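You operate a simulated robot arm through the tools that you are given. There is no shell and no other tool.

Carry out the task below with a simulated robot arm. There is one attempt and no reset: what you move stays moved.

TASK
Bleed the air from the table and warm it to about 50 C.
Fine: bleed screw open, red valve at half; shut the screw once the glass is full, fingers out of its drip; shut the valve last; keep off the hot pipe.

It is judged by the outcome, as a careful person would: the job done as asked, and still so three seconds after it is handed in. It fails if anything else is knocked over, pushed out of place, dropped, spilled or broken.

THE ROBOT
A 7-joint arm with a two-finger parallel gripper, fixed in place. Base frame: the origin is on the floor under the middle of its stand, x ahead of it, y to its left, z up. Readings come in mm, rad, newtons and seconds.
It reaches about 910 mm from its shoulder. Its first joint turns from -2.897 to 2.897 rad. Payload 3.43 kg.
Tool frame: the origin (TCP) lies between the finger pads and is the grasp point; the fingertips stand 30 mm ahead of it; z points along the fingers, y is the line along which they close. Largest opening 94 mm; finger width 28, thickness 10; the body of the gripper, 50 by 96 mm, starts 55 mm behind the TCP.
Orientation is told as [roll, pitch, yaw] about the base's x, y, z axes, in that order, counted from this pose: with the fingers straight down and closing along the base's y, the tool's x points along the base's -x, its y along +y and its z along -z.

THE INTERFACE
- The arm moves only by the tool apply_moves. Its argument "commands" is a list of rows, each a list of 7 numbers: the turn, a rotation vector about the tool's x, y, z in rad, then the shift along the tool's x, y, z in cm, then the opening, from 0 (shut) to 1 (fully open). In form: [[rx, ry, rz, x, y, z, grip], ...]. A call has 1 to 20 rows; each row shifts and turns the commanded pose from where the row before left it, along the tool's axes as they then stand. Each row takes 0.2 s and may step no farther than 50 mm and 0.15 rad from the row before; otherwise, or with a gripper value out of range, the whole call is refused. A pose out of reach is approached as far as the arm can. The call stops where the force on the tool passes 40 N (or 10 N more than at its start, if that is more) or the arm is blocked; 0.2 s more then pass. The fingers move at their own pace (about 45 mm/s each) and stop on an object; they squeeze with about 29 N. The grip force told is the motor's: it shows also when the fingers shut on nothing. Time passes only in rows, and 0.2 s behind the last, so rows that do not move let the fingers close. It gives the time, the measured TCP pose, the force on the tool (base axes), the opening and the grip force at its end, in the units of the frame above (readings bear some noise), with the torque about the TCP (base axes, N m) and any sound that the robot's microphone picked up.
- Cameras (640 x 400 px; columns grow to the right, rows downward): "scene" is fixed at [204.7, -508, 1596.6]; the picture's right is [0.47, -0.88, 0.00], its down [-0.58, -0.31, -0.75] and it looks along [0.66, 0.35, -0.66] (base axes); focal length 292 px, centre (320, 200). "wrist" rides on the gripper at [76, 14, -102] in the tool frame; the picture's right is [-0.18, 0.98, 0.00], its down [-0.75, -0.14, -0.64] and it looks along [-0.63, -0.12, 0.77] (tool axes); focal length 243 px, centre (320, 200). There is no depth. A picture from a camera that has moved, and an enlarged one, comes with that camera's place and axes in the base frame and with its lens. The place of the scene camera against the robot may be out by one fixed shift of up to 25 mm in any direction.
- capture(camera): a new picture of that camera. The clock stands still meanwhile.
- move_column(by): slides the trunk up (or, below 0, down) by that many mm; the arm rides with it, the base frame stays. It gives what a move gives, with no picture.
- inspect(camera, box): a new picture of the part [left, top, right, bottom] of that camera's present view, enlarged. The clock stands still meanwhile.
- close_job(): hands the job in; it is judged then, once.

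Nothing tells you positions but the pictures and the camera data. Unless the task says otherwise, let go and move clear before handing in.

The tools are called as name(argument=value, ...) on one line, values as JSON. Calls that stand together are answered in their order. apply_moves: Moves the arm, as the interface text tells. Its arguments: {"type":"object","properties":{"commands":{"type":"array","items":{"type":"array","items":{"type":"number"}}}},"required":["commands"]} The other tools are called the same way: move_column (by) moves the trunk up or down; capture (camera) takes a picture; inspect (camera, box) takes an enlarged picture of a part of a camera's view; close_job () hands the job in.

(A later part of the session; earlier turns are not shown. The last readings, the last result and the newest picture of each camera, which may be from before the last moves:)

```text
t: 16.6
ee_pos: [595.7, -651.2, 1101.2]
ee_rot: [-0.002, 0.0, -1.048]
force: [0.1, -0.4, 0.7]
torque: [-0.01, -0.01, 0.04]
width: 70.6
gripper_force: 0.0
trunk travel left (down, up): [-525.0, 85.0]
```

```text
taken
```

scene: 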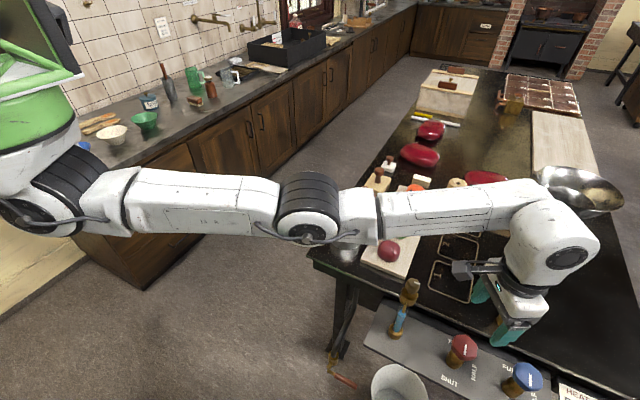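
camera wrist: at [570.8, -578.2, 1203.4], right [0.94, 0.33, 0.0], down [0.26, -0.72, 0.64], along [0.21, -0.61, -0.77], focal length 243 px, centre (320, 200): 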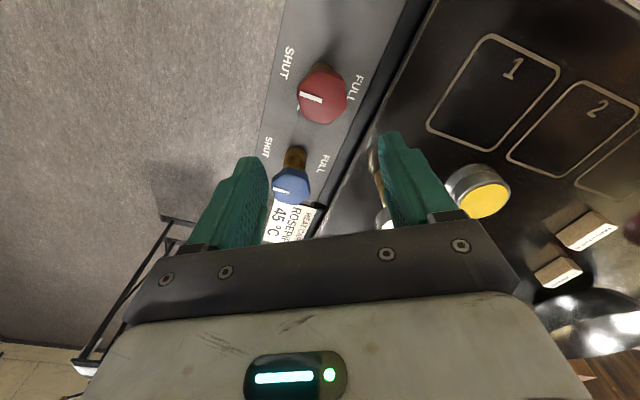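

I'm at (596, -651, 1101) and reachable at yaw -60°. I'll zoom in to check centring over the knob before descending.

inspect(camera="wrist", box=[280, 60, 360, 130])

inspect(camera="scene", box=[430, 260, 560, 390])

```text
5.71 times, centred on (320, 95) of wrist
camera zoom: at [570.8, -578.2, 1203.4], right [0.94, 0.33, 0.0], down [0.26, -0.72, 0.64], along [0.21, -0.61, -0.77], focal length 1386 px, centre (320, 800)
```

zoom: 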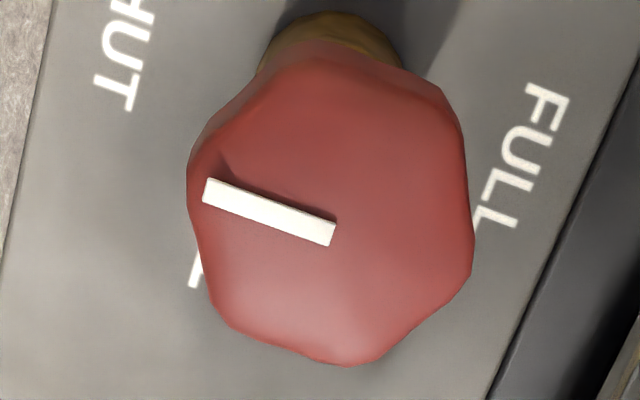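

```text
3.08 times, centred on (495, 325) of scene
camera zoom: at [204.7, -508.0, 1596.6], right [0.47, -0.88, 0.0], down [-0.58, -0.31, -0.75], along [0.66, 0.35, -0.66], focal length 899 px, centre (-218, -185)
```

zoom: 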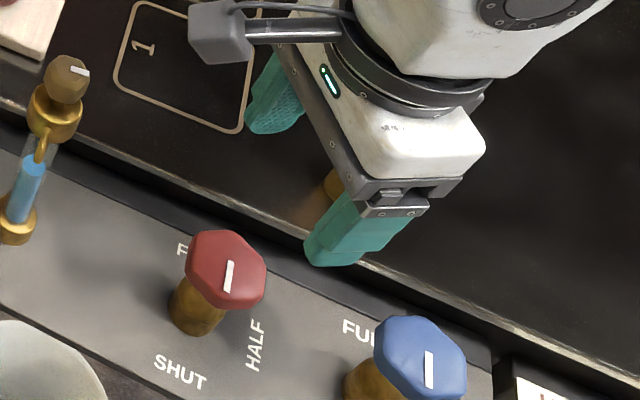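

The knob's centre is about 2 mm forward of the tool axis, giving (597, -651). I'll correct that and descend until the fingertips overlap the knob sides by about 20 mm.

apply_moves(commands=[[0, 0, 0, -0.037, 0.164, 4.0, 0.8], [0, 0, 0, 0, 0, 4.0, 0.8], [0, 0, 0, 0, 0, 3.3, 0.8]])

capture(camera="wrist")

capture(camera="scene")

```text
t: 17.4
ee_pos: [599.6, -647.6, 989.6]
ee_rot: [0.017, -0.003, -1.053]
force: [-0.4, 0.4, -1.6]
torque: [-0.03, 0.0, 0.02]
width: 75.4
gripper_force: 0.1
trunk travel left (down, up): [-525.0, 85.0]
```

```text
taken
camera wrist: at [573.6, -575.2, 1090.7], right [0.94, 0.33, 0.02], down [0.24, -0.73, 0.64], along [0.22, -0.6, -0.77], focal length 243 px, centre (320, 200)
```

wrist: 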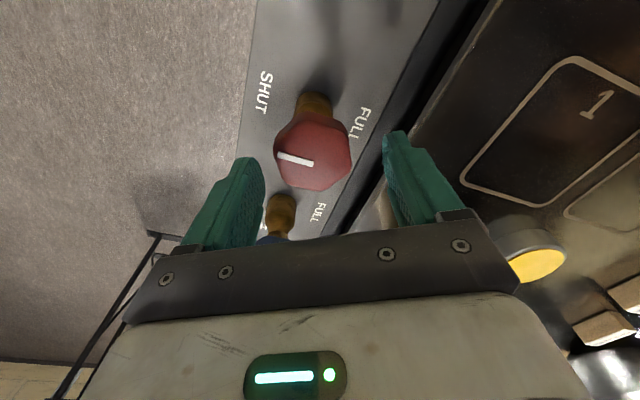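

```text
taken
```

scene: 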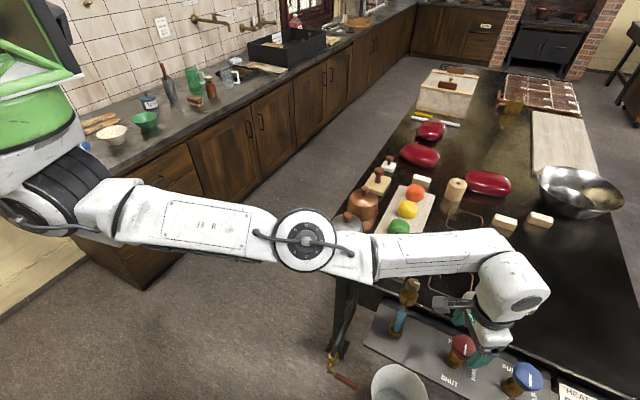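

The arm is at z 990 and may still be settling, with the knob between the fingers. I'll hold one row to see where it settles, and check camera clearance to the screw.

apply_moves(commands=[[0, 0, 0, 0, 0, 0, 0.8], [0, 0, 0, 0, 0, 0, 0.8]])

inspect(camera="wrist", box=[240, 90, 400, 210])

inspect(camera="scene", box=[390, 260, 540, 390])

```text
t: 18.0
ee_pos: [597.2, -649.2, 990.0]
ee_rot: [-0.003, 0.0, -1.045]
force: [0.6, 0.4, -0.3]
torque: [-0.01, 0.01, 0.0]
width: 75.1
gripper_force: 0.1
trunk travel left (down, up): [-525.0, 85.0]
```

```text
3.33 times, centred on (320, 150) of wrist
camera zoom: at [571.7, -576.1, 1090.9], right [0.94, 0.33, 0.0], down [0.26, -0.72, 0.64], along [0.21, -0.61, -0.77], focal length 809 px, centre (320, 367)
```

zoom: 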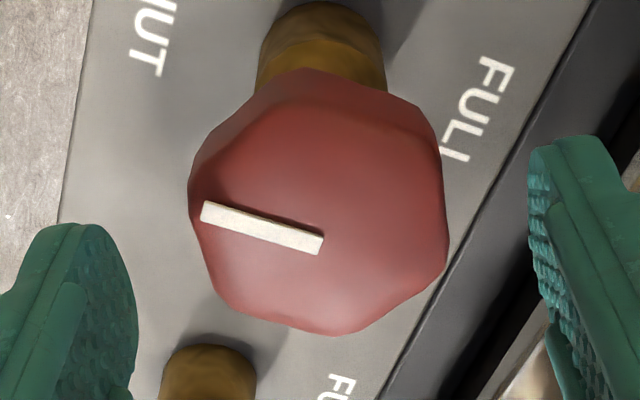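

```text
3.08 times, centred on (465, 325) of scene
camera zoom: at [204.7, -508.0, 1596.6], right [0.47, -0.88, 0.0], down [-0.58, -0.31, -0.75], along [0.66, 0.35, -0.66], focal length 899 px, centre (-126, -185)
```

zoom: 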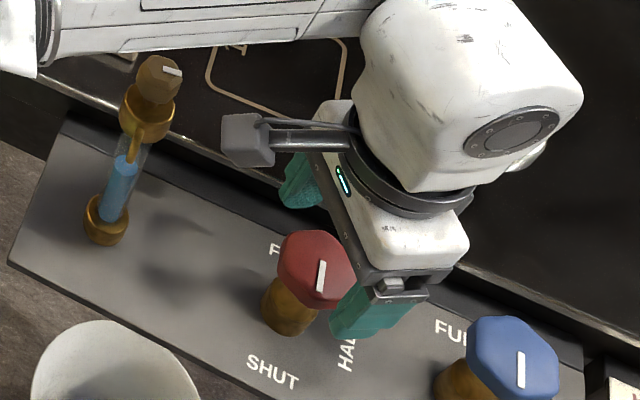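

I had simply commanded less descent than intended: z is settled at 990 and the knob is well centred. I'll go 22 mm lower and close on the flats.

apply_moves(commands=[[0, 0, 0, 0, 0, 1.2, 0.8], [0, 0, 0, 0, 0, 1.0, 0.8], [0, 0, 0, 0, 0, 0, 0.8]])

apply_moves(commands=[[0, 0, 0, 0, 0, 0, 0.5], [0, 0, 0, 0, 0, 0, 0.3], [0, 0, 0, 0, 0, 0, 0.2], [0, 0, 0, 0, 0, 0, 0.2]])

inspect(camera="wrist", box=[240, 90, 400, 210])

inspect(camera="scene", box=[390, 260, 540, 390])

```text
t: 18.8
ee_pos: [594.3, -646.1, 968.9]
ee_rot: [-0.003, -0.003, -1.046]
force: [-0.2, 0.4, 0.1]
torque: [-0.01, -0.02, 0.01]
width: 75.2
gripper_force: 0.2
out of reach, approached as far as the arm can: row 1, 2
trunk travel left (down, up): [-525.0, 85.0]
```

```text
t: 19.8
ee_pos: [593.9, -646.0, 968.6]
ee_rot: [-0.003, 0.0, -1.044]
force: [-0.8, 0.1, -1.2]
torque: [-0.12, 0.01, 0.0]
width: 49.4
gripper_force: 44.5
trunk travel left (down, up): [-525.0, 85.0]
```

```text
3.33 times, centred on (320, 150) of wrist
camera zoom: at [569.8, -573.3, 1069.2], right [0.94, 0.33, 0.0], down [0.26, -0.72, 0.64], along [0.21, -0.61, -0.77], focal length 809 px, centre (320, 367)
```

zoom: 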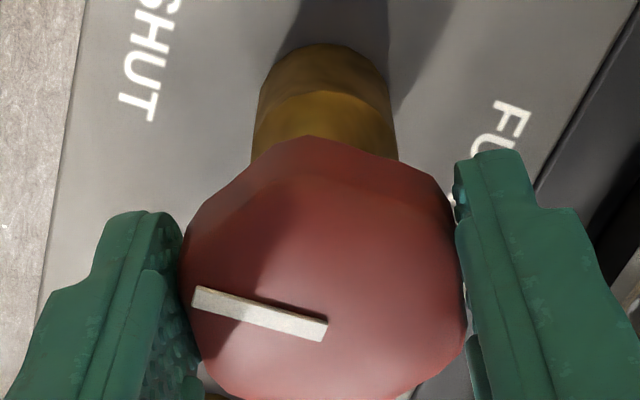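

```text
3.08 times, centred on (465, 325) of scene
camera zoom: at [204.7, -508.0, 1596.6], right [0.47, -0.88, 0.0], down [-0.58, -0.31, -0.75], along [0.66, 0.35, -0.66], focal length 899 px, centre (-126, -185)
```

zoom: 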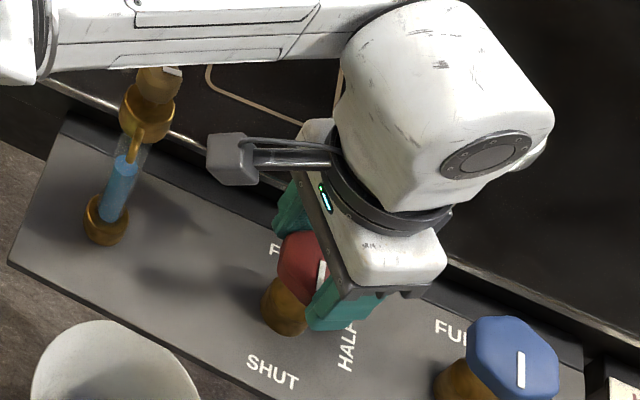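

The knob is gripped, but the arm ran out of reach and sits about 6 mm short of the axis. Rather than turn it off-centre, I'll let go, rise, lower the trunk for more reach and grip again properly.

apply_moves(commands=[[0, 0, 0, 0, 0, 0, 0.8], [0, 0, 0, 0, 0, 0, 0.8], [0, 0, 0, 0, 0, 0, 0.8], [0, 0, 0, 0, 0, -2.0, 0.8], [0, 0, 0, 0, 0, -4.0, 0.8], [0, 0, 0, 0, 0, -4.0, 0.8], [0, 0, 0, 0, 0, -4.0, 0.8], [0, 0, 0, 0, 0, 0, 0.8]])

inspect(camera="scene", box=[360, 240, 560, 390])

```text
t: 21.6
ee_pos: [595.4, -646.6, 1105.9]
ee_rot: [-0.004, 0.002, -1.043]
force: [0.6, -0.2, -0.4]
torque: [-0.01, 0.04, 0.0]
width: 74.9
gripper_force: 0.1
out of reach, approached as far as the arm can: row 6
trunk travel left (down, up): [-525.0, 85.0]
```

```text
2.67 times, centred on (460, 315) of scene
camera zoom: at [204.7, -508.0, 1596.6], right [0.47, -0.88, 0.0], down [-0.58, -0.31, -0.75], along [0.66, 0.35, -0.66], focal length 779 px, centre (-53, -107)
```

zoom: 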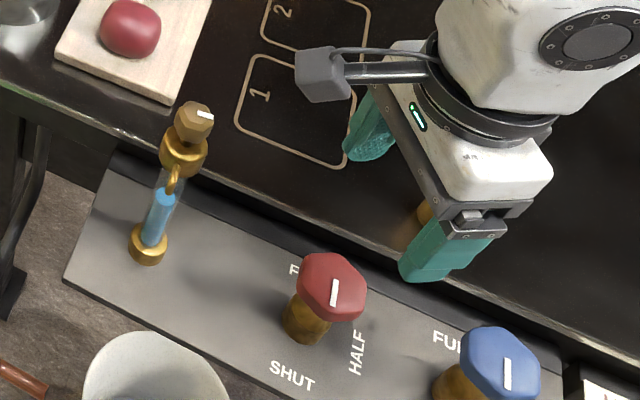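

Clear of the knob now at z 1106. I'll lower the trunk by 100 mm, which takes the fingertips to about z 976, still above the knob.

move_column(by=-100)

capture(camera="scene")

inspect(camera="wrist", box=[240, 90, 400, 210])

```text
t: 22.9
ee_pos: [594.6, -648.5, 1005.4]
ee_rot: [-0.005, 0.0, -1.045]
force: [0.4, 0.3, 0.1]
torque: [0.0, -0.03, -0.01]
width: 75.1
gripper_force: 0.1
trunk travel left (down, up): [-425.0, 185.0]
```

```text
taken
```

scene: 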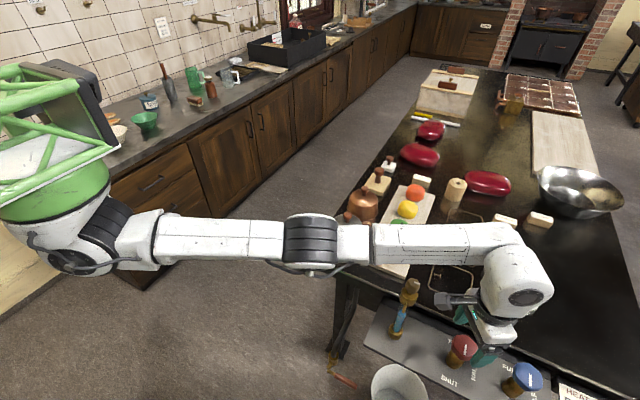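

```text
3.33 times, centred on (320, 150) of wrist
camera zoom: at [570.1, -574.9, 1107.6], right [0.94, 0.33, 0.0], down [0.26, -0.72, 0.64], along [0.21, -0.61, -0.77], focal length 809 px, centre (320, 367)
```

zoom: 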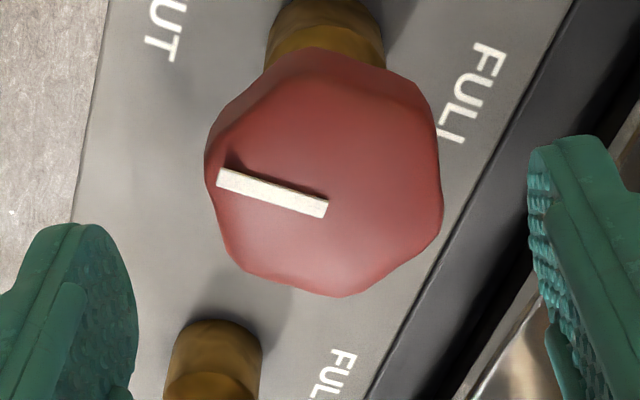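

The trunk is down 100 mm and the arm has slack again; the knob axis now looks to be at (596, -649). I'll trim the position and descend.

apply_moves(commands=[[0, 0, 0, -0.087, 0.11, 1.9, 0.8], [0, 0, 0, 0, 0, 1.8, 0.8], [0, 0, 0, 0, 0, 0, 0.8]])

inspect(camera="wrist", box=[240, 90, 400, 210])

inspect(camera="scene", box=[390, 260, 540, 390])

```text
t: 23.8
ee_pos: [596.4, -647.2, 969.3]
ee_rot: [-0.004, 0.002, -1.045]
force: [-0.4, -0.4, 0.3]
torque: [-0.01, 0.0, -0.03]
width: 75.4
gripper_force: 0.1
trunk travel left (down, up): [-425.0, 185.0]
```

```text
3.33 times, centred on (320, 150) of wrist
camera zoom: at [571.5, -575.2, 1070.5], right [0.94, 0.33, 0.0], down [0.26, -0.72, 0.64], along [0.21, -0.61, -0.77], focal length 809 px, centre (320, 367)
```

zoom: 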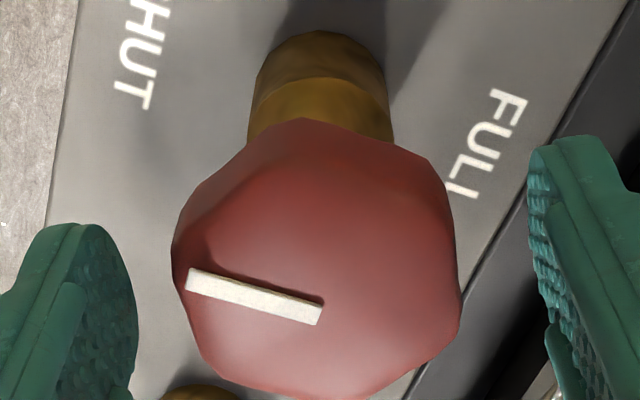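

```text
3.08 times, centred on (465, 325) of scene
camera zoom: at [204.7, -508.0, 1596.6], right [0.47, -0.88, 0.0], down [-0.58, -0.31, -0.75], along [0.66, 0.35, -0.66], focal length 899 px, centre (-126, -185)
```

zoom: 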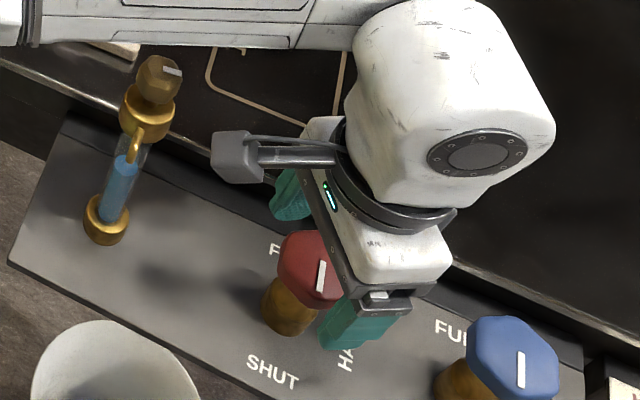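

In position with no reach complaint. I'll close on the knob and check forces before turning.

apply_moves(commands=[[0, 0, 0, 0, 0, 0, 0.4], [0, 0, 0, 0, 0, 0, 0.2], [0, 0, 0, 0, 0, 0, 0.2], [0, 0, 0, 0, 0, 0, 0.2]])

apply_moves(commands=[[0, 0, -0.15, 0, 0, 0, 0.2], [0, 0, -0.15, 0, 0, 0, 0.2]])

inspect(camera="wrist", box=[240, 90, 400, 210])

```text
t: 24.8
ee_pos: [595.9, -647.8, 968.8]
ee_rot: [-0.003, -0.002, -1.046]
force: [-3.3, -1.3, -1.3]
torque: [-0.07, 0.04, 0.01]
width: 49.0
gripper_force: 44.8
trunk travel left (down, up): [-425.0, 185.0]
```

```text
t: 25.4
ee_pos: [595.5, -648.2, 969.2]
ee_rot: [-0.002, 0.0, -0.744]
force: [-8.1, 1.8, 0.2]
torque: [-0.48, -0.3, -0.05]
width: 49.1
gripper_force: 45.2
trunk travel left (down, up): [-425.0, 185.0]
```

```text
3.33 times, centred on (320, 150) of wrist
camera zoom: at [550.2, -586.8, 1070.8], right [0.8, 0.6, 0.0], down [0.46, -0.61, 0.64], along [0.38, -0.52, -0.77], focal length 809 px, centre (320, 367)
```

zoom: 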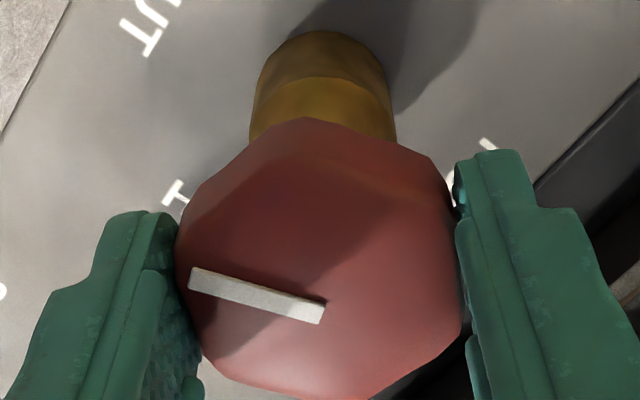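

The knob is turning with the fingers at low force. I'll continue in two stages toward HALF.

apply_moves(commands=[[0, 0, -0.15, 0, 0, 0, 0.2], [0, 0, -0.15, 0, 0, 0, 0.2], [0, 0, -0.15, 0, 0, 0, 0.2]])

inspect(camera="wrist", box=[240, 90, 400, 210])

inspect(camera="scene", box=[370, 260, 560, 390])

```text
t: 26.1
ee_pos: [594.0, -648.2, 968.8]
ee_rot: [-0.003, 0.001, -0.295]
force: [-10.1, -9.8, 1.4]
torque: [-0.02, 0.3, -0.04]
width: 48.8
gripper_force: 45.1
trunk travel left (down, up): [-425.0, 185.0]
```

```text
3.33 times, centred on (320, 150) of wrist
camera zoom: at [527.3, -613.7, 1070.7], right [0.46, 0.89, 0.0], down [0.68, -0.35, 0.64], along [0.57, -0.3, -0.77], focal length 809 px, centre (320, 367)
```

zoom: 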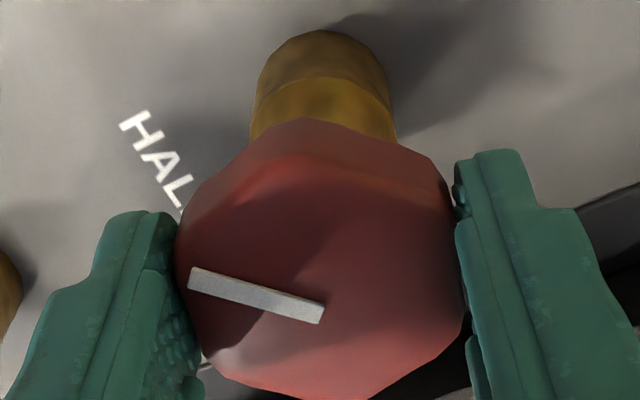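

```text
3.08 times, centred on (465, 325) of scene
camera zoom: at [204.7, -508.0, 1596.6], right [0.47, -0.88, 0.0], down [-0.58, -0.31, -0.75], along [0.66, 0.35, -0.66], focal length 899 px, centre (-126, -185)
```

zoom: 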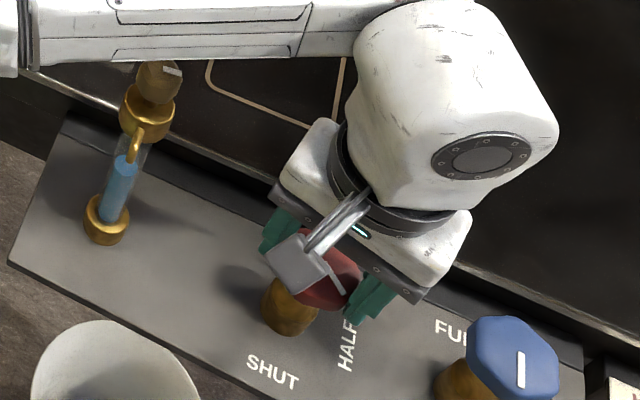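

Halfway there. I'll ease the small side load and complete the turn to HALF (yaw about +30°).

apply_moves(commands=[[0, 0, -0.15, 0.06, -0.12, 0, 0.2], [0, 0, -0.15, 0, 0, 0, 0.2], [0, 0, -0.15, 0, 0, 0, 0.2], [0, 0, -0.15, 0, 0, 0, 0.2], [0, 0, -0.15, 0, 0, 0, 0.2], [0, 0, -0.07, 0, 0, 0, 0.2]])

inspect(camera="wrist", box=[240, 90, 400, 210])

inspect(camera="scene", box=[370, 260, 560, 390])

```text
t: 27.6
ee_pos: [593.9, -651.9, 969.1]
ee_rot: [-0.004, 0.003, 0.528]
force: [-4.2, -29.1, -1.1]
torque: [-0.37, -0.43, -0.07]
width: 49.2
gripper_force: 45.0
trunk travel left (down, up): [-425.0, 185.0]
```

```text
3.33 times, centred on (320, 150) of wrist
camera zoom: at [523.0, -677.1, 1070.9], right [-0.33, 0.94, 0.0], down [0.72, 0.26, 0.64], along [0.6, 0.21, -0.77], focal length 809 px, centre (320, 367)
```

zoom: 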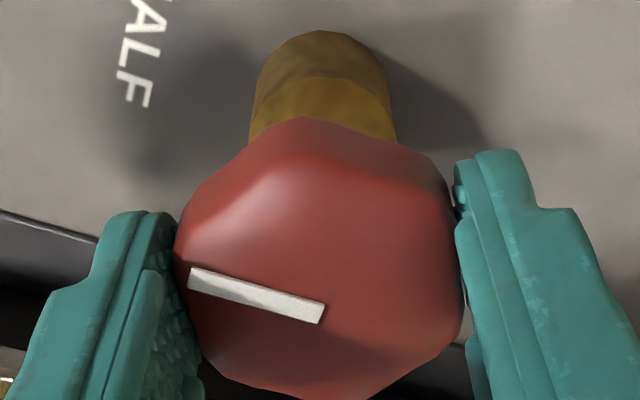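

```text
3.08 times, centred on (465, 325) of scene
camera zoom: at [204.7, -508.0, 1596.6], right [0.47, -0.88, 0.0], down [-0.58, -0.31, -0.75], along [0.66, 0.35, -0.66], focal length 899 px, centre (-126, -185)
```

zoom: 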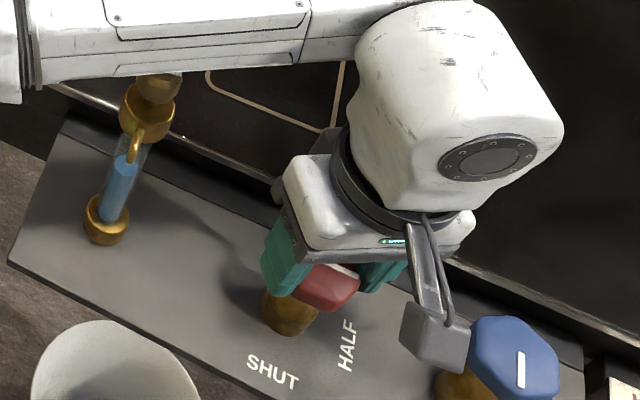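

The red valve is turned 90° to HALF. I'll relieve the side load, release, rise, and go over to the bleed screw; my present yaw of +30° also matches its flats for closing.

apply_moves(commands=[[0, 0, 0, 0.22, -0.28, 0, 0.2], [0, 0, 0, 0, 0, 0, 0.8], [0, 0, 0, 0, 0, 0, 0.8], [0, 0, 0, 0, 0, 0, 0.8], [0, 0, 0, 0, 0, -4.0, 0.8], [0, 0, 0, 0, 0, -4.8, 0.6], [0, 0, 0, 0, 0, -4.8, 0.6], [0, 0, 0, 0, 0, -4.8, 0.6]])

inspect(camera="scene", box=[370, 260, 560, 390])

capture(camera="wrist")

inspect(camera="scene", box=[380, 270, 440, 345])

```text
t: 29.4
ee_pos: [598.5, -650.0, 1153.2]
ee_rot: [-0.002, -0.007, 0.524]
force: [0.8, 0.3, -1.9]
torque: [0.0, 0.07, 0.02]
width: 56.1
gripper_force: 0.1
trunk travel left (down, up): [-425.0, 185.0]
```

```text
3.08 times, centred on (465, 325) of scene
camera zoom: at [204.7, -508.0, 1596.6], right [0.47, -0.88, 0.0], down [-0.58, -0.31, -0.75], along [0.66, 0.35, -0.66], focal length 899 px, centre (-126, -185)
```

zoom: 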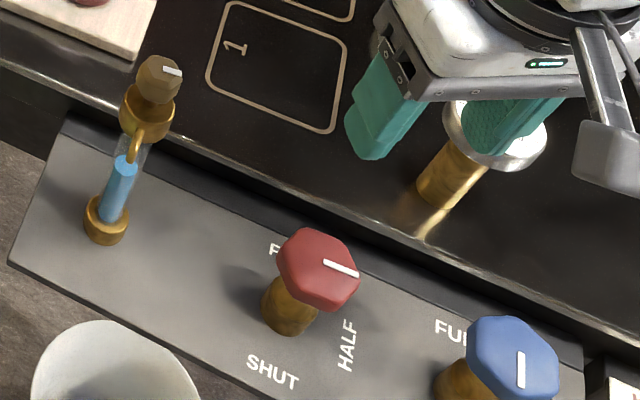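

```text
taken
camera wrist: at [525.6, -677.0, 1253.7], right [-0.33, 0.94, 0.0], down [0.72, 0.25, 0.65], along [0.61, 0.21, -0.76], focal length 243 px, centre (320, 200)
```

wrist: 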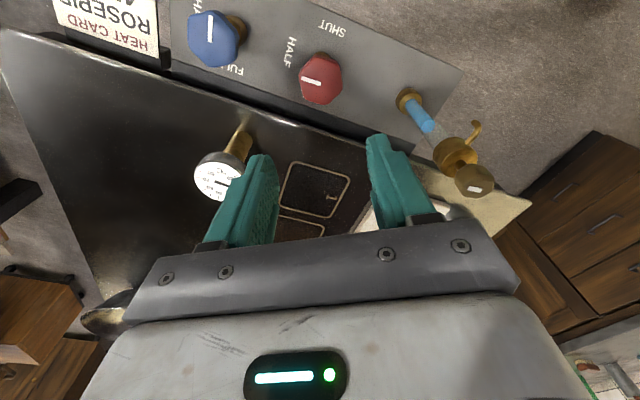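

```text
5.33 times, centred on (410, 308) of scene
camera zoom: at [204.7, -508.0, 1596.6], right [0.47, -0.88, 0.0], down [-0.58, -0.31, -0.75], along [0.66, 0.35, -0.66], focal length 1558 px, centre (-160, -373)
```

zoom: 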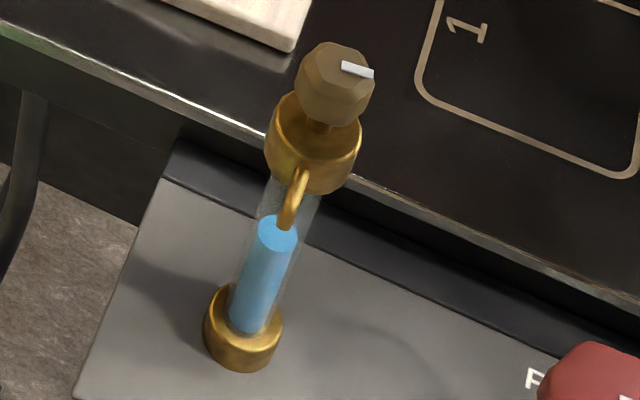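

HALF is confirmed: the red pointer now faces -y. I'll check the water level and dial again after moving closer to the screw.

inspect(camera="wrist", box=[185, 140, 265, 210])

apply_moves(commands=[[0, 0, 0, -2.0, 3.2, -0.5, 0.6], [0, 0, 0, -2.4, 4.0, -0.5, 0.6], [0, 0, 0, -2.4, 4.0, 0, 0.6]])

capture(camera="wrist")

inspect(camera="scene", box=[370, 260, 560, 390])

inspect(camera="scene", box=[495, 275, 555, 315])

```text
5.71 times, centred on (225, 175) of wrist
camera zoom: at [525.6, -677.0, 1253.7], right [-0.33, 0.94, 0.0], down [0.72, 0.25, 0.65], along [0.61, 0.21, -0.76], focal length 1386 px, centre (863, 343)
```

zoom: 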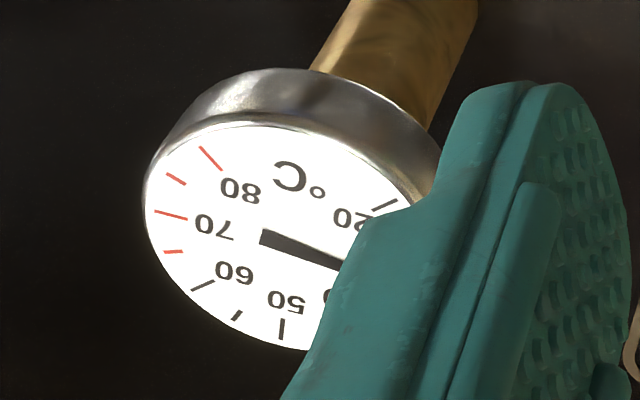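

```text
t: 30.1
ee_pos: [596.7, -651.5, 1153.5]
ee_rot: [0.0, 0.002, 0.524]
force: [-1.3, 0.6, -0.4]
torque: [0.01, -0.02, 0.01]
width: 56.7
gripper_force: 0.0
out of reach, approached as far as the arm can: row 1, 2, 3
trunk travel left (down, up): [-425.0, 185.0]
```

```text
taken
camera wrist: at [524.3, -677.8, 1255.0], right [-0.33, 0.94, 0.0], down [0.72, 0.26, 0.64], along [0.6, 0.21, -0.77], focal length 243 px, centre (320, 200)
```

wrist: 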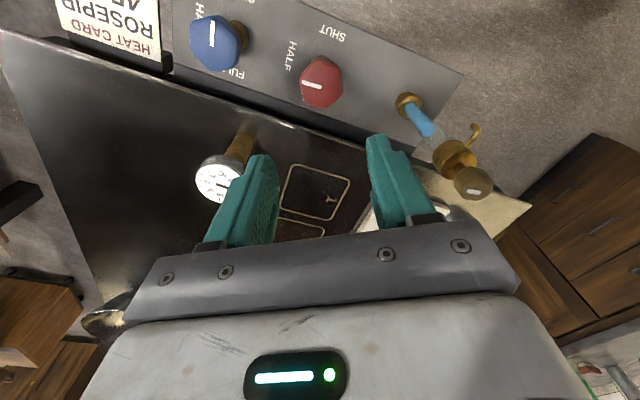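

```text
3.08 times, centred on (465, 325) of scene
camera zoom: at [204.7, -508.0, 1596.6], right [0.47, -0.88, 0.0], down [-0.58, -0.31, -0.75], along [0.66, 0.35, -0.66], focal length 899 px, centre (-126, -185)
```

zoom: 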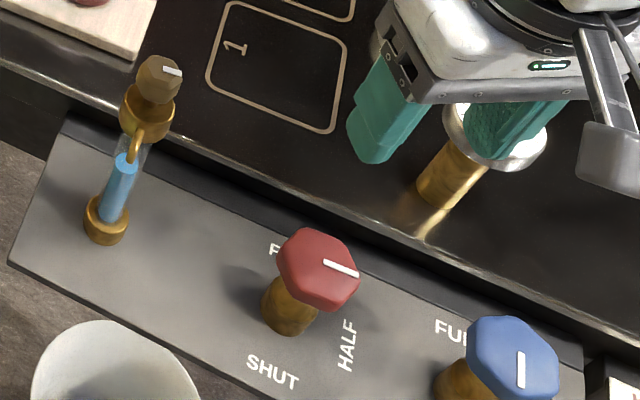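

```text
10.00 times, centred on (525, 295) of scene
camera zoom: at [204.7, -508.0, 1596.6], right [0.47, -0.88, 0.0], down [-0.58, -0.31, -0.75], along [0.66, 0.35, -0.66], focal length 2921 px, centre (-1730, -750)
```

zoom: 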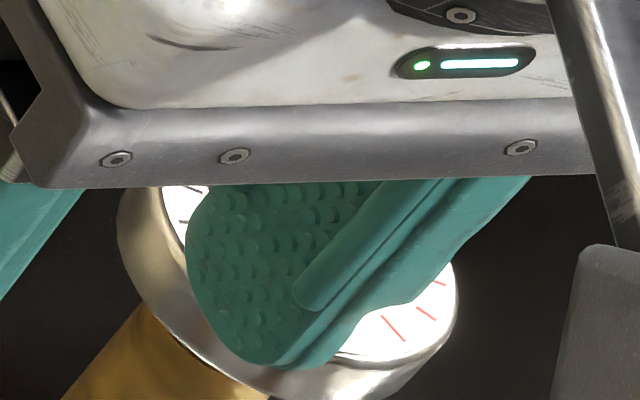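

The arm refused that move ("out of reach") and stayed put over the red valve at a safe height. I'll probe with a small step and a small wrist turn to find which direction frees it.

apply_moves(commands=[[0, 0, 0.1, 0, 0, 0, 0.6]])

apply_moves(commands=[[0, 0, 0, -0.4, 0.9, 0, 0.6]])

```text
t: 30.6
ee_pos: [595.8, -651.2, 1154.2]
ee_rot: [0.001, 0.003, 0.425]
force: [-0.1, 0.8, -0.8]
torque: [-0.01, -0.01, -0.01]
width: 56.1
gripper_force: 0.1
trunk travel left (down, up): [-425.0, 185.0]
```

```text
t: 30.9
ee_pos: [596.8, -641.7, 1154.4]
ee_rot: [0.0, 0.003, 0.427]
force: [1.0, 0.0, 0.5]
torque: [0.02, -0.02, 0.03]
width: 56.5
gripper_force: 0.0
trunk travel left (down, up): [-425.0, 185.0]
```

Reducing the yaw freed it, so it was a wrist-joint limit. I'll use yaw -30° for the screw instead, which is also a flat pair, and move over to it.

apply_moves(commands=[[0, 0, 0.136, 0, 0, 0, 0.6], [0, 0, 0.136, 0, 0, 0, 0.6], [0, 0, 0.136, 0, 0, 0, 0.6], [0, 0, 0.136, 0, 0, 0, 0.6], [0, 0, 0.136, 0, 0, 0, 0.6], [0, 0, 0.136, 0, 0, 0, 0.6], [0, 0, 0.135, 0, 0, 0, 0.6], [0, 0, 0, 2.18, 3.78, 0, 0.6], [0, 0, 0, 2.18, 3.78, 0, 0.6], [0, 0, 0, 2.18, 3.78, 0, 0.6], [0, 0, 0, 0, 0, 0, 0.6]])

capture(camera="wrist")

capture(camera="scene")

inspect(camera="scene", box=[380, 270, 440, 345])

inspect(camera="scene", box=[495, 275, 555, 315])

```text
t: 33.4
ee_pos: [597.5, -508.9, 1156.1]
ee_rot: [-0.002, 0.002, -0.528]
force: [0.1, 0.2, 0.6]
torque: [-0.03, -0.02, 0.0]
width: 56.5
gripper_force: 0.0
trunk travel left (down, up): [-425.0, 185.0]
```

```text
taken
camera wrist: at [539.9, -459.2, 1258.1], right [0.65, 0.76, 0.0], down [0.58, -0.5, 0.64], along [0.48, -0.42, -0.77], focal length 243 px, centre (320, 200)
```

wrist: 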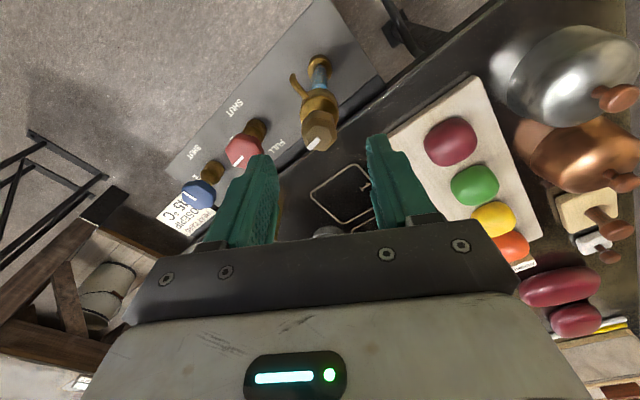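

```text
taken
```

scene: 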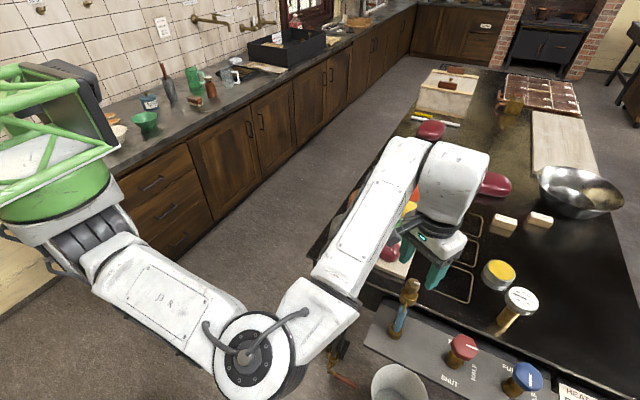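

```text
5.33 times, centred on (410, 308) of scene
camera zoom: at [204.7, -508.0, 1596.6], right [0.47, -0.88, 0.0], down [-0.58, -0.31, -0.75], along [0.66, 0.35, -0.66], focal length 1558 px, centre (-160, -373)
```

zoom: 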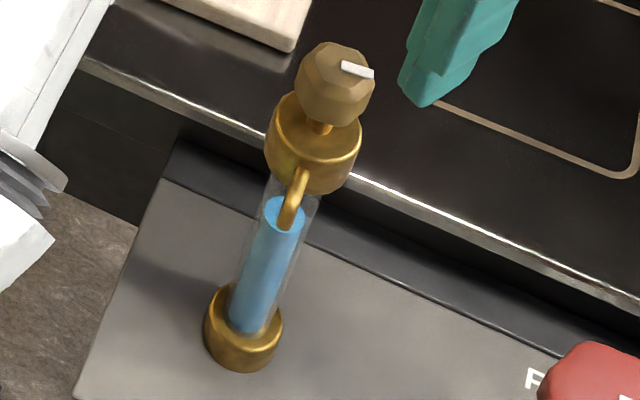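

```text
10.00 times, centred on (525, 295) of scene
camera zoom: at [204.7, -508.0, 1596.6], right [0.47, -0.88, 0.0], down [-0.58, -0.31, -0.75], along [0.66, 0.35, -0.66], focal length 2921 px, centre (-1730, -750)
```

zoom: 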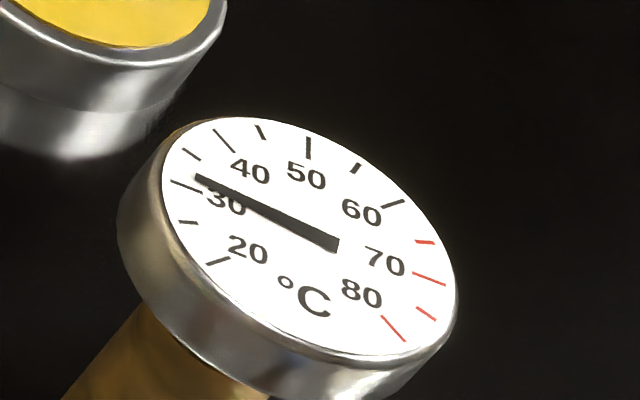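

The glass is filling: the level has visibly risen, and the dial still reads about 33 °C. I'm above the screw, so I'll check hex alignment while waiting.

inspect(camera="wrist", box=[280, 80, 360, 160])

```text
5.00 times, centred on (320, 120) of wrist
camera zoom: at [539.9, -459.2, 1258.1], right [0.65, 0.76, 0.0], down [0.58, -0.5, 0.64], along [0.48, -0.42, -0.77], focal length 1213 px, centre (320, 600)
```

zoom: 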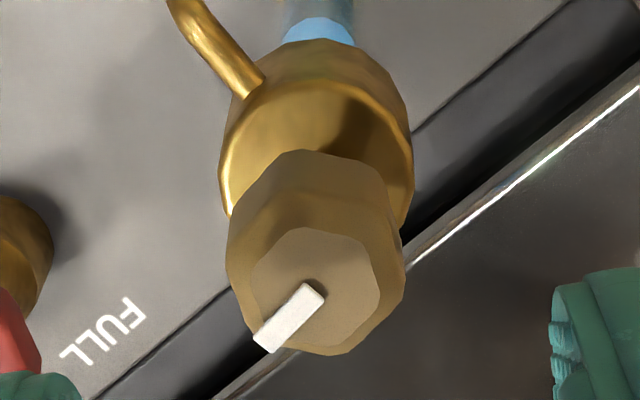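

The hex flats line up with the fingers at yaw -30° and it is centred. I'll descend to straddle the head with the fingers open, tips above the cap and well above the spout, and wait for the glass to fill.

apply_moves(commands=[[0, 0, 0, 0, 0, 2.4, 0.5], [0, 0, 0, 0, 0, 2.4, 0.5], [0, 0, 0, 0, 0, 0, 0.5]])

inspect(camera="wrist", box=[220, 80, 420, 210])

inspect(camera="scene", box=[380, 270, 440, 345])

inspect(camera="scene", box=[495, 275, 555, 315])

```text
t: 34.1
ee_pos: [596.6, -509.0, 1108.8]
ee_rot: [-0.001, 0.003, -0.526]
force: [0.6, -0.5, -0.3]
torque: [0.0, -0.01, 0.01]
width: 46.8
gripper_force: 0.0
trunk travel left (down, up): [-425.0, 185.0]
```

```text
3.08 times, centred on (320, 145) of wrist
camera zoom: at [538.6, -459.1, 1209.8], right [0.65, 0.76, 0.0], down [0.58, -0.5, 0.64], along [0.48, -0.42, -0.77], focal length 746 px, centre (320, 369)
```

zoom: 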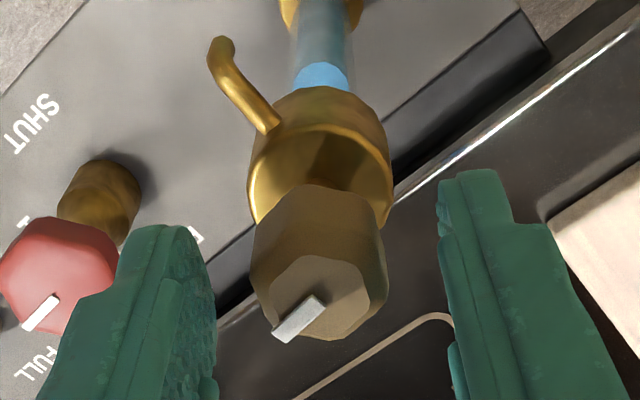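

```text
5.33 times, centred on (410, 308) of scene
camera zoom: at [204.7, -508.0, 1596.6], right [0.47, -0.88, 0.0], down [-0.58, -0.31, -0.75], along [0.66, 0.35, -0.66], focal length 1558 px, centre (-160, -373)
```

zoom: 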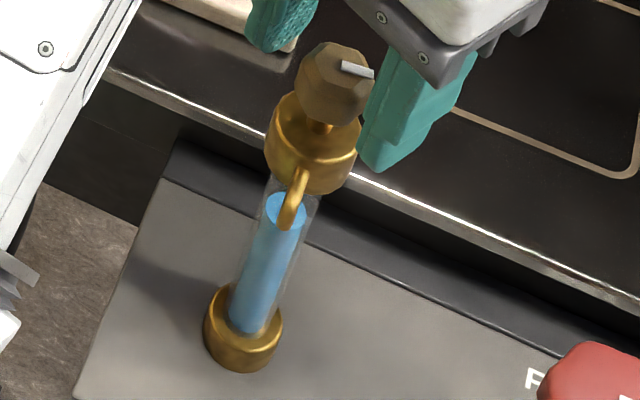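

```text
10.00 times, centred on (525, 295) of scene
camera zoom: at [204.7, -508.0, 1596.6], right [0.47, -0.88, 0.0], down [-0.58, -0.31, -0.75], along [0.66, 0.35, -0.66], focal length 2921 px, centre (-1730, -750)
```

zoom: 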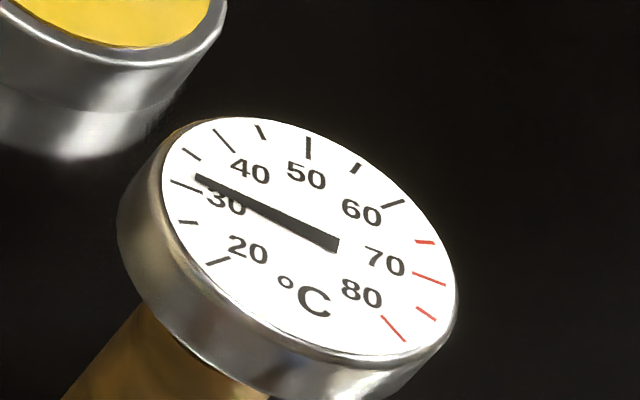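

The level is still rising. I'll hold here for short intervals and watch the glass.

apply_moves(commands=[[0, 0, 0, 0, 0, 0, 0.5], [0, 0, 0, 0, 0, 0, 0.5], [0, 0, 0, 0, 0, 0, 0.5], [0, 0, 0, 0, 0, 0, 0.5], [0, 0, 0, 0, 0, 0, 0.5], [0, 0, 0, 0, 0, 0, 0.5], [0, 0, 0, 0, 0, 0, 0.5], [0, 0, 0, 0, 0, 0, 0.5], [0, 0, 0, 0, 0, 0, 0.5]])

inspect(camera="scene", box=[380, 270, 440, 345])

inspect(camera="wrist", box=[270, 60, 370, 130])

```text
t: 36.1
ee_pos: [596.1, -509.0, 1108.1]
ee_rot: [-0.004, 0.003, -0.525]
force: [0.3, -0.6, 0.1]
torque: [0.02, 0.0, 0.03]
width: 47.0
gripper_force: 0.1
trunk travel left (down, up): [-425.0, 185.0]
```

```text
5.33 times, centred on (410, 308) of scene
camera zoom: at [204.7, -508.0, 1596.6], right [0.47, -0.88, 0.0], down [-0.58, -0.31, -0.75], along [0.66, 0.35, -0.66], focal length 1558 px, centre (-160, -373)
```

zoom: 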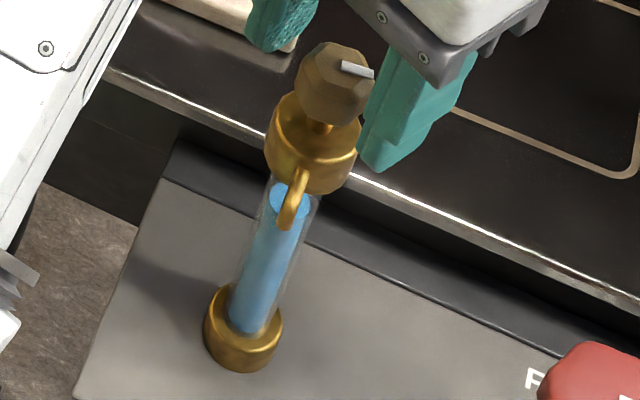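

```text
5.71 times, centred on (320, 95) of wrist
camera zoom: at [538.6, -459.1, 1210.0], right [0.65, 0.76, 0.0], down [0.58, -0.5, 0.64], along [0.48, -0.42, -0.77], focal length 1386 px, centre (320, 800)
```

zoom: 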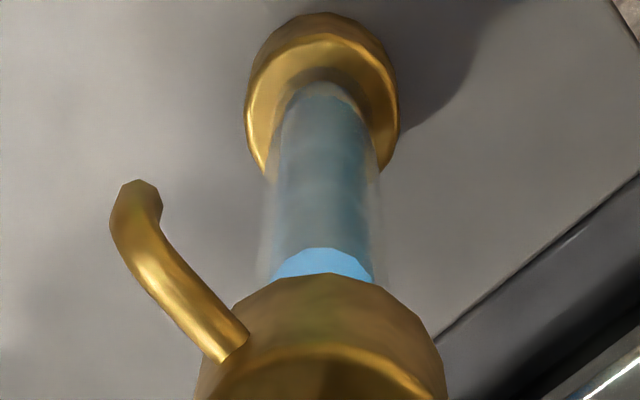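

The level is nearing the cap. I'll keep waiting in short holds.

apply_moves(commands=[[0, 0, 0, 0, 0, 0, 0.5], [0, 0, 0, 0, 0, 0, 0.5], [0, 0, 0, 0, 0, 0, 0.5], [0, 0, 0, 0, 0, 0, 0.5], [0, 0, 0, 0, 0, 0, 0.5], [0, 0, 0, 0, 0, 0, 0.5], [0, 0, 0, 0, 0, 0, 0.5], [0, 0, 0, 0, 0, 0, 0.5], [0, 0, 0, 0, 0, 0, 0.5]])

inspect(camera="scene", box=[380, 270, 440, 345])

inspect(camera="wrist", box=[270, 60, 370, 130])

inspect(camera="scene", box=[495, 275, 555, 315])

```text
t: 38.1
ee_pos: [594.9, -509.5, 1108.0]
ee_rot: [-0.002, 0.0, -0.525]
force: [-0.3, 0.6, 0.3]
torque: [0.02, 0.01, 0.03]
width: 46.8
gripper_force: 0.1
trunk travel left (down, up): [-425.0, 185.0]
```

```text
5.33 times, centred on (410, 308) of scene
camera zoom: at [204.7, -508.0, 1596.6], right [0.47, -0.88, 0.0], down [-0.58, -0.31, -0.75], along [0.66, 0.35, -0.66], focal length 1558 px, centre (-160, -373)
```

zoom: 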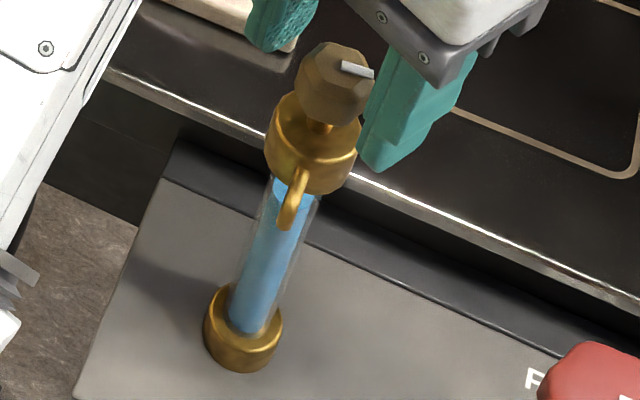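

```text
5.71 times, centred on (320, 95) of wrist
camera zoom: at [538.6, -459.1, 1210.0], right [0.65, 0.76, 0.0], down [0.58, -0.5, 0.64], along [0.48, -0.42, -0.77], focal length 1386 px, centre (320, 800)
```

zoom: 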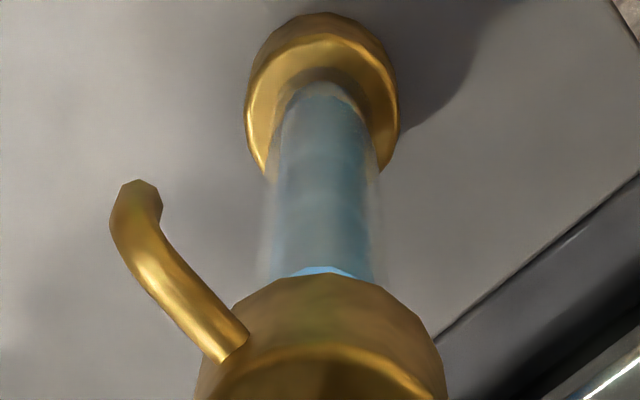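

```text
10.00 times, centred on (525, 295) of scene
camera zoom: at [204.7, -508.0, 1596.6], right [0.47, -0.88, 0.0], down [-0.58, -0.31, -0.75], along [0.66, 0.35, -0.66], focal length 2921 px, centre (-1730, -750)
```

zoom: 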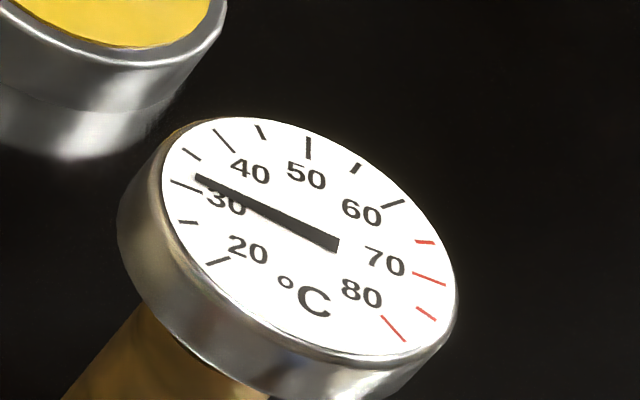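

Only a sliver of air is left in the glass, with no drip yet and the dial unchanged. I'll wait a little more.

apply_moves(commands=[[0, 0, 0, 0, 0, 0, 0.5], [0, 0, 0, 0, 0, 0, 0.5], [0, 0, 0, 0, 0, 0, 0.5], [0, 0, 0, 0, 0, 0, 0.5], [0, 0, 0, 0, 0, 0, 0.5]])

inspect(camera="scene", box=[380, 270, 440, 345])

inspect(camera="wrist", box=[270, 60, 370, 130])

```text
t: 39.4
ee_pos: [596.0, -508.2, 1107.8]
ee_rot: [-0.003, 0.001, -0.524]
force: [-0.3, 0.2, -0.1]
torque: [0.01, -0.02, 0.0]
width: 46.8
gripper_force: 0.0
trunk travel left (down, up): [-425.0, 185.0]
```

```text
5.33 times, centred on (410, 308) of scene
camera zoom: at [204.7, -508.0, 1596.6], right [0.47, -0.88, 0.0], down [-0.58, -0.31, -0.75], along [0.66, 0.35, -0.66], focal length 1558 px, centre (-160, -373)
```

zoom: 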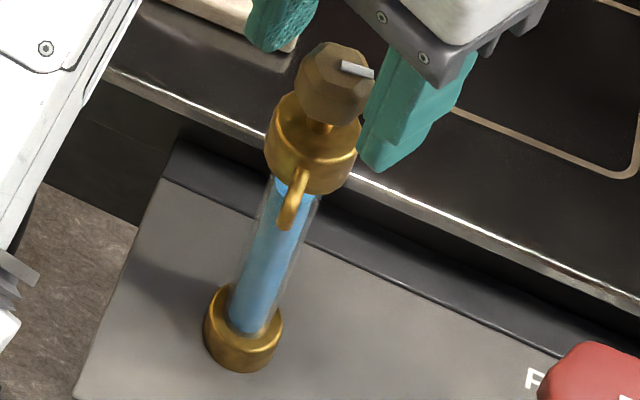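

```text
5.71 times, centred on (320, 95) of wrist
camera zoom: at [538.6, -459.1, 1210.0], right [0.65, 0.76, 0.0], down [0.58, -0.5, 0.64], along [0.48, -0.42, -0.77], focal length 1386 px, centre (320, 800)
```

zoom: 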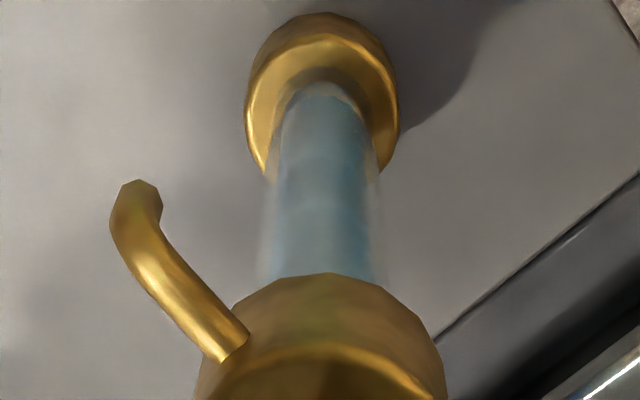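

The surface is now at the cap's lower edge. I'll wait a touch longer for a drip or sound as the sign that it is full.

apply_moves(commands=[[0, 0, 0, 0, 0, 0, 0.5], [0, 0, 0, 0, 0, 0, 0.5], [0, 0, 0, 0, 0, 0, 0.5], [0, 0, 0, 0, 0, 0, 0.5]])

inspect(camera="scene", box=[380, 270, 440, 345])

inspect(camera="scene", box=[395, 295, 425, 320])

inspect(camera="wrist", box=[260, 40, 380, 130])

```text
t: 40.4
ee_pos: [596.2, -508.1, 1108.2]
ee_rot: [-0.002, 0.001, -0.526]
force: [1.2, 0.2, 0.6]
torque: [-0.01, -0.04, 0.0]
width: 47.2
gripper_force: 0.1
trunk travel left (down, up): [-425.0, 185.0]
```

```text
5.33 times, centred on (410, 308) of scene
camera zoom: at [204.7, -508.0, 1596.6], right [0.47, -0.88, 0.0], down [-0.58, -0.31, -0.75], along [0.66, 0.35, -0.66], focal length 1558 px, centre (-160, -373)
```

zoom: 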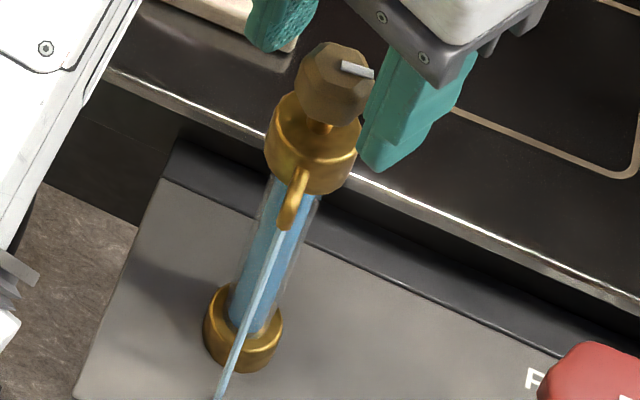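

```text
16.00 times, centred on (410, 308) of scene
camera zoom: at [204.7, -508.0, 1596.6], right [0.47, -0.88, 0.0], down [-0.58, -0.31, -0.75], along [0.66, 0.35, -0.66], focal length 4674 px, centre (-1120, -1520)
```

zoom: 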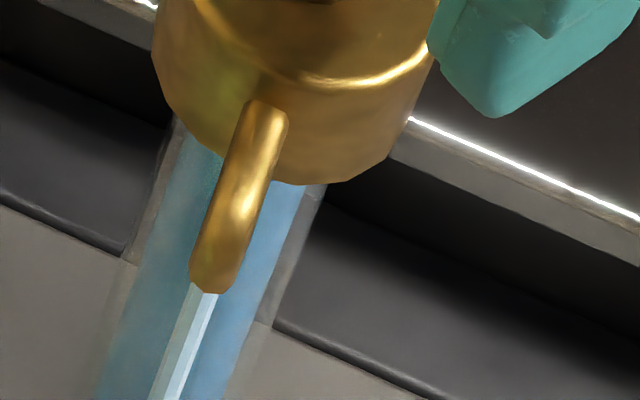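

```text
4.44 times, centred on (320, 85) of wrist
camera zoom: at [538.6, -459.1, 1210.0], right [0.65, 0.76, 0.0], down [0.58, -0.5, 0.64], along [0.48, -0.42, -0.77], focal length 1078 px, centre (320, 711)
```

zoom: 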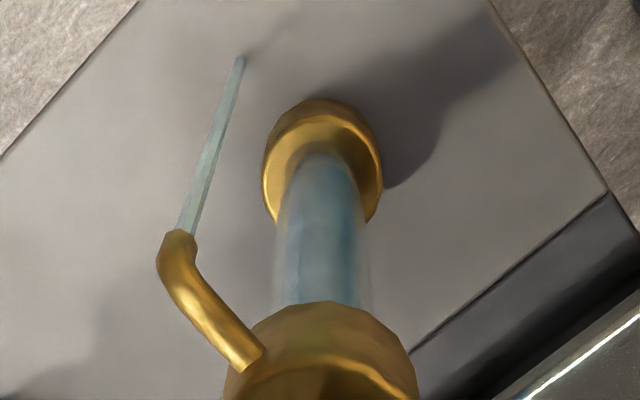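

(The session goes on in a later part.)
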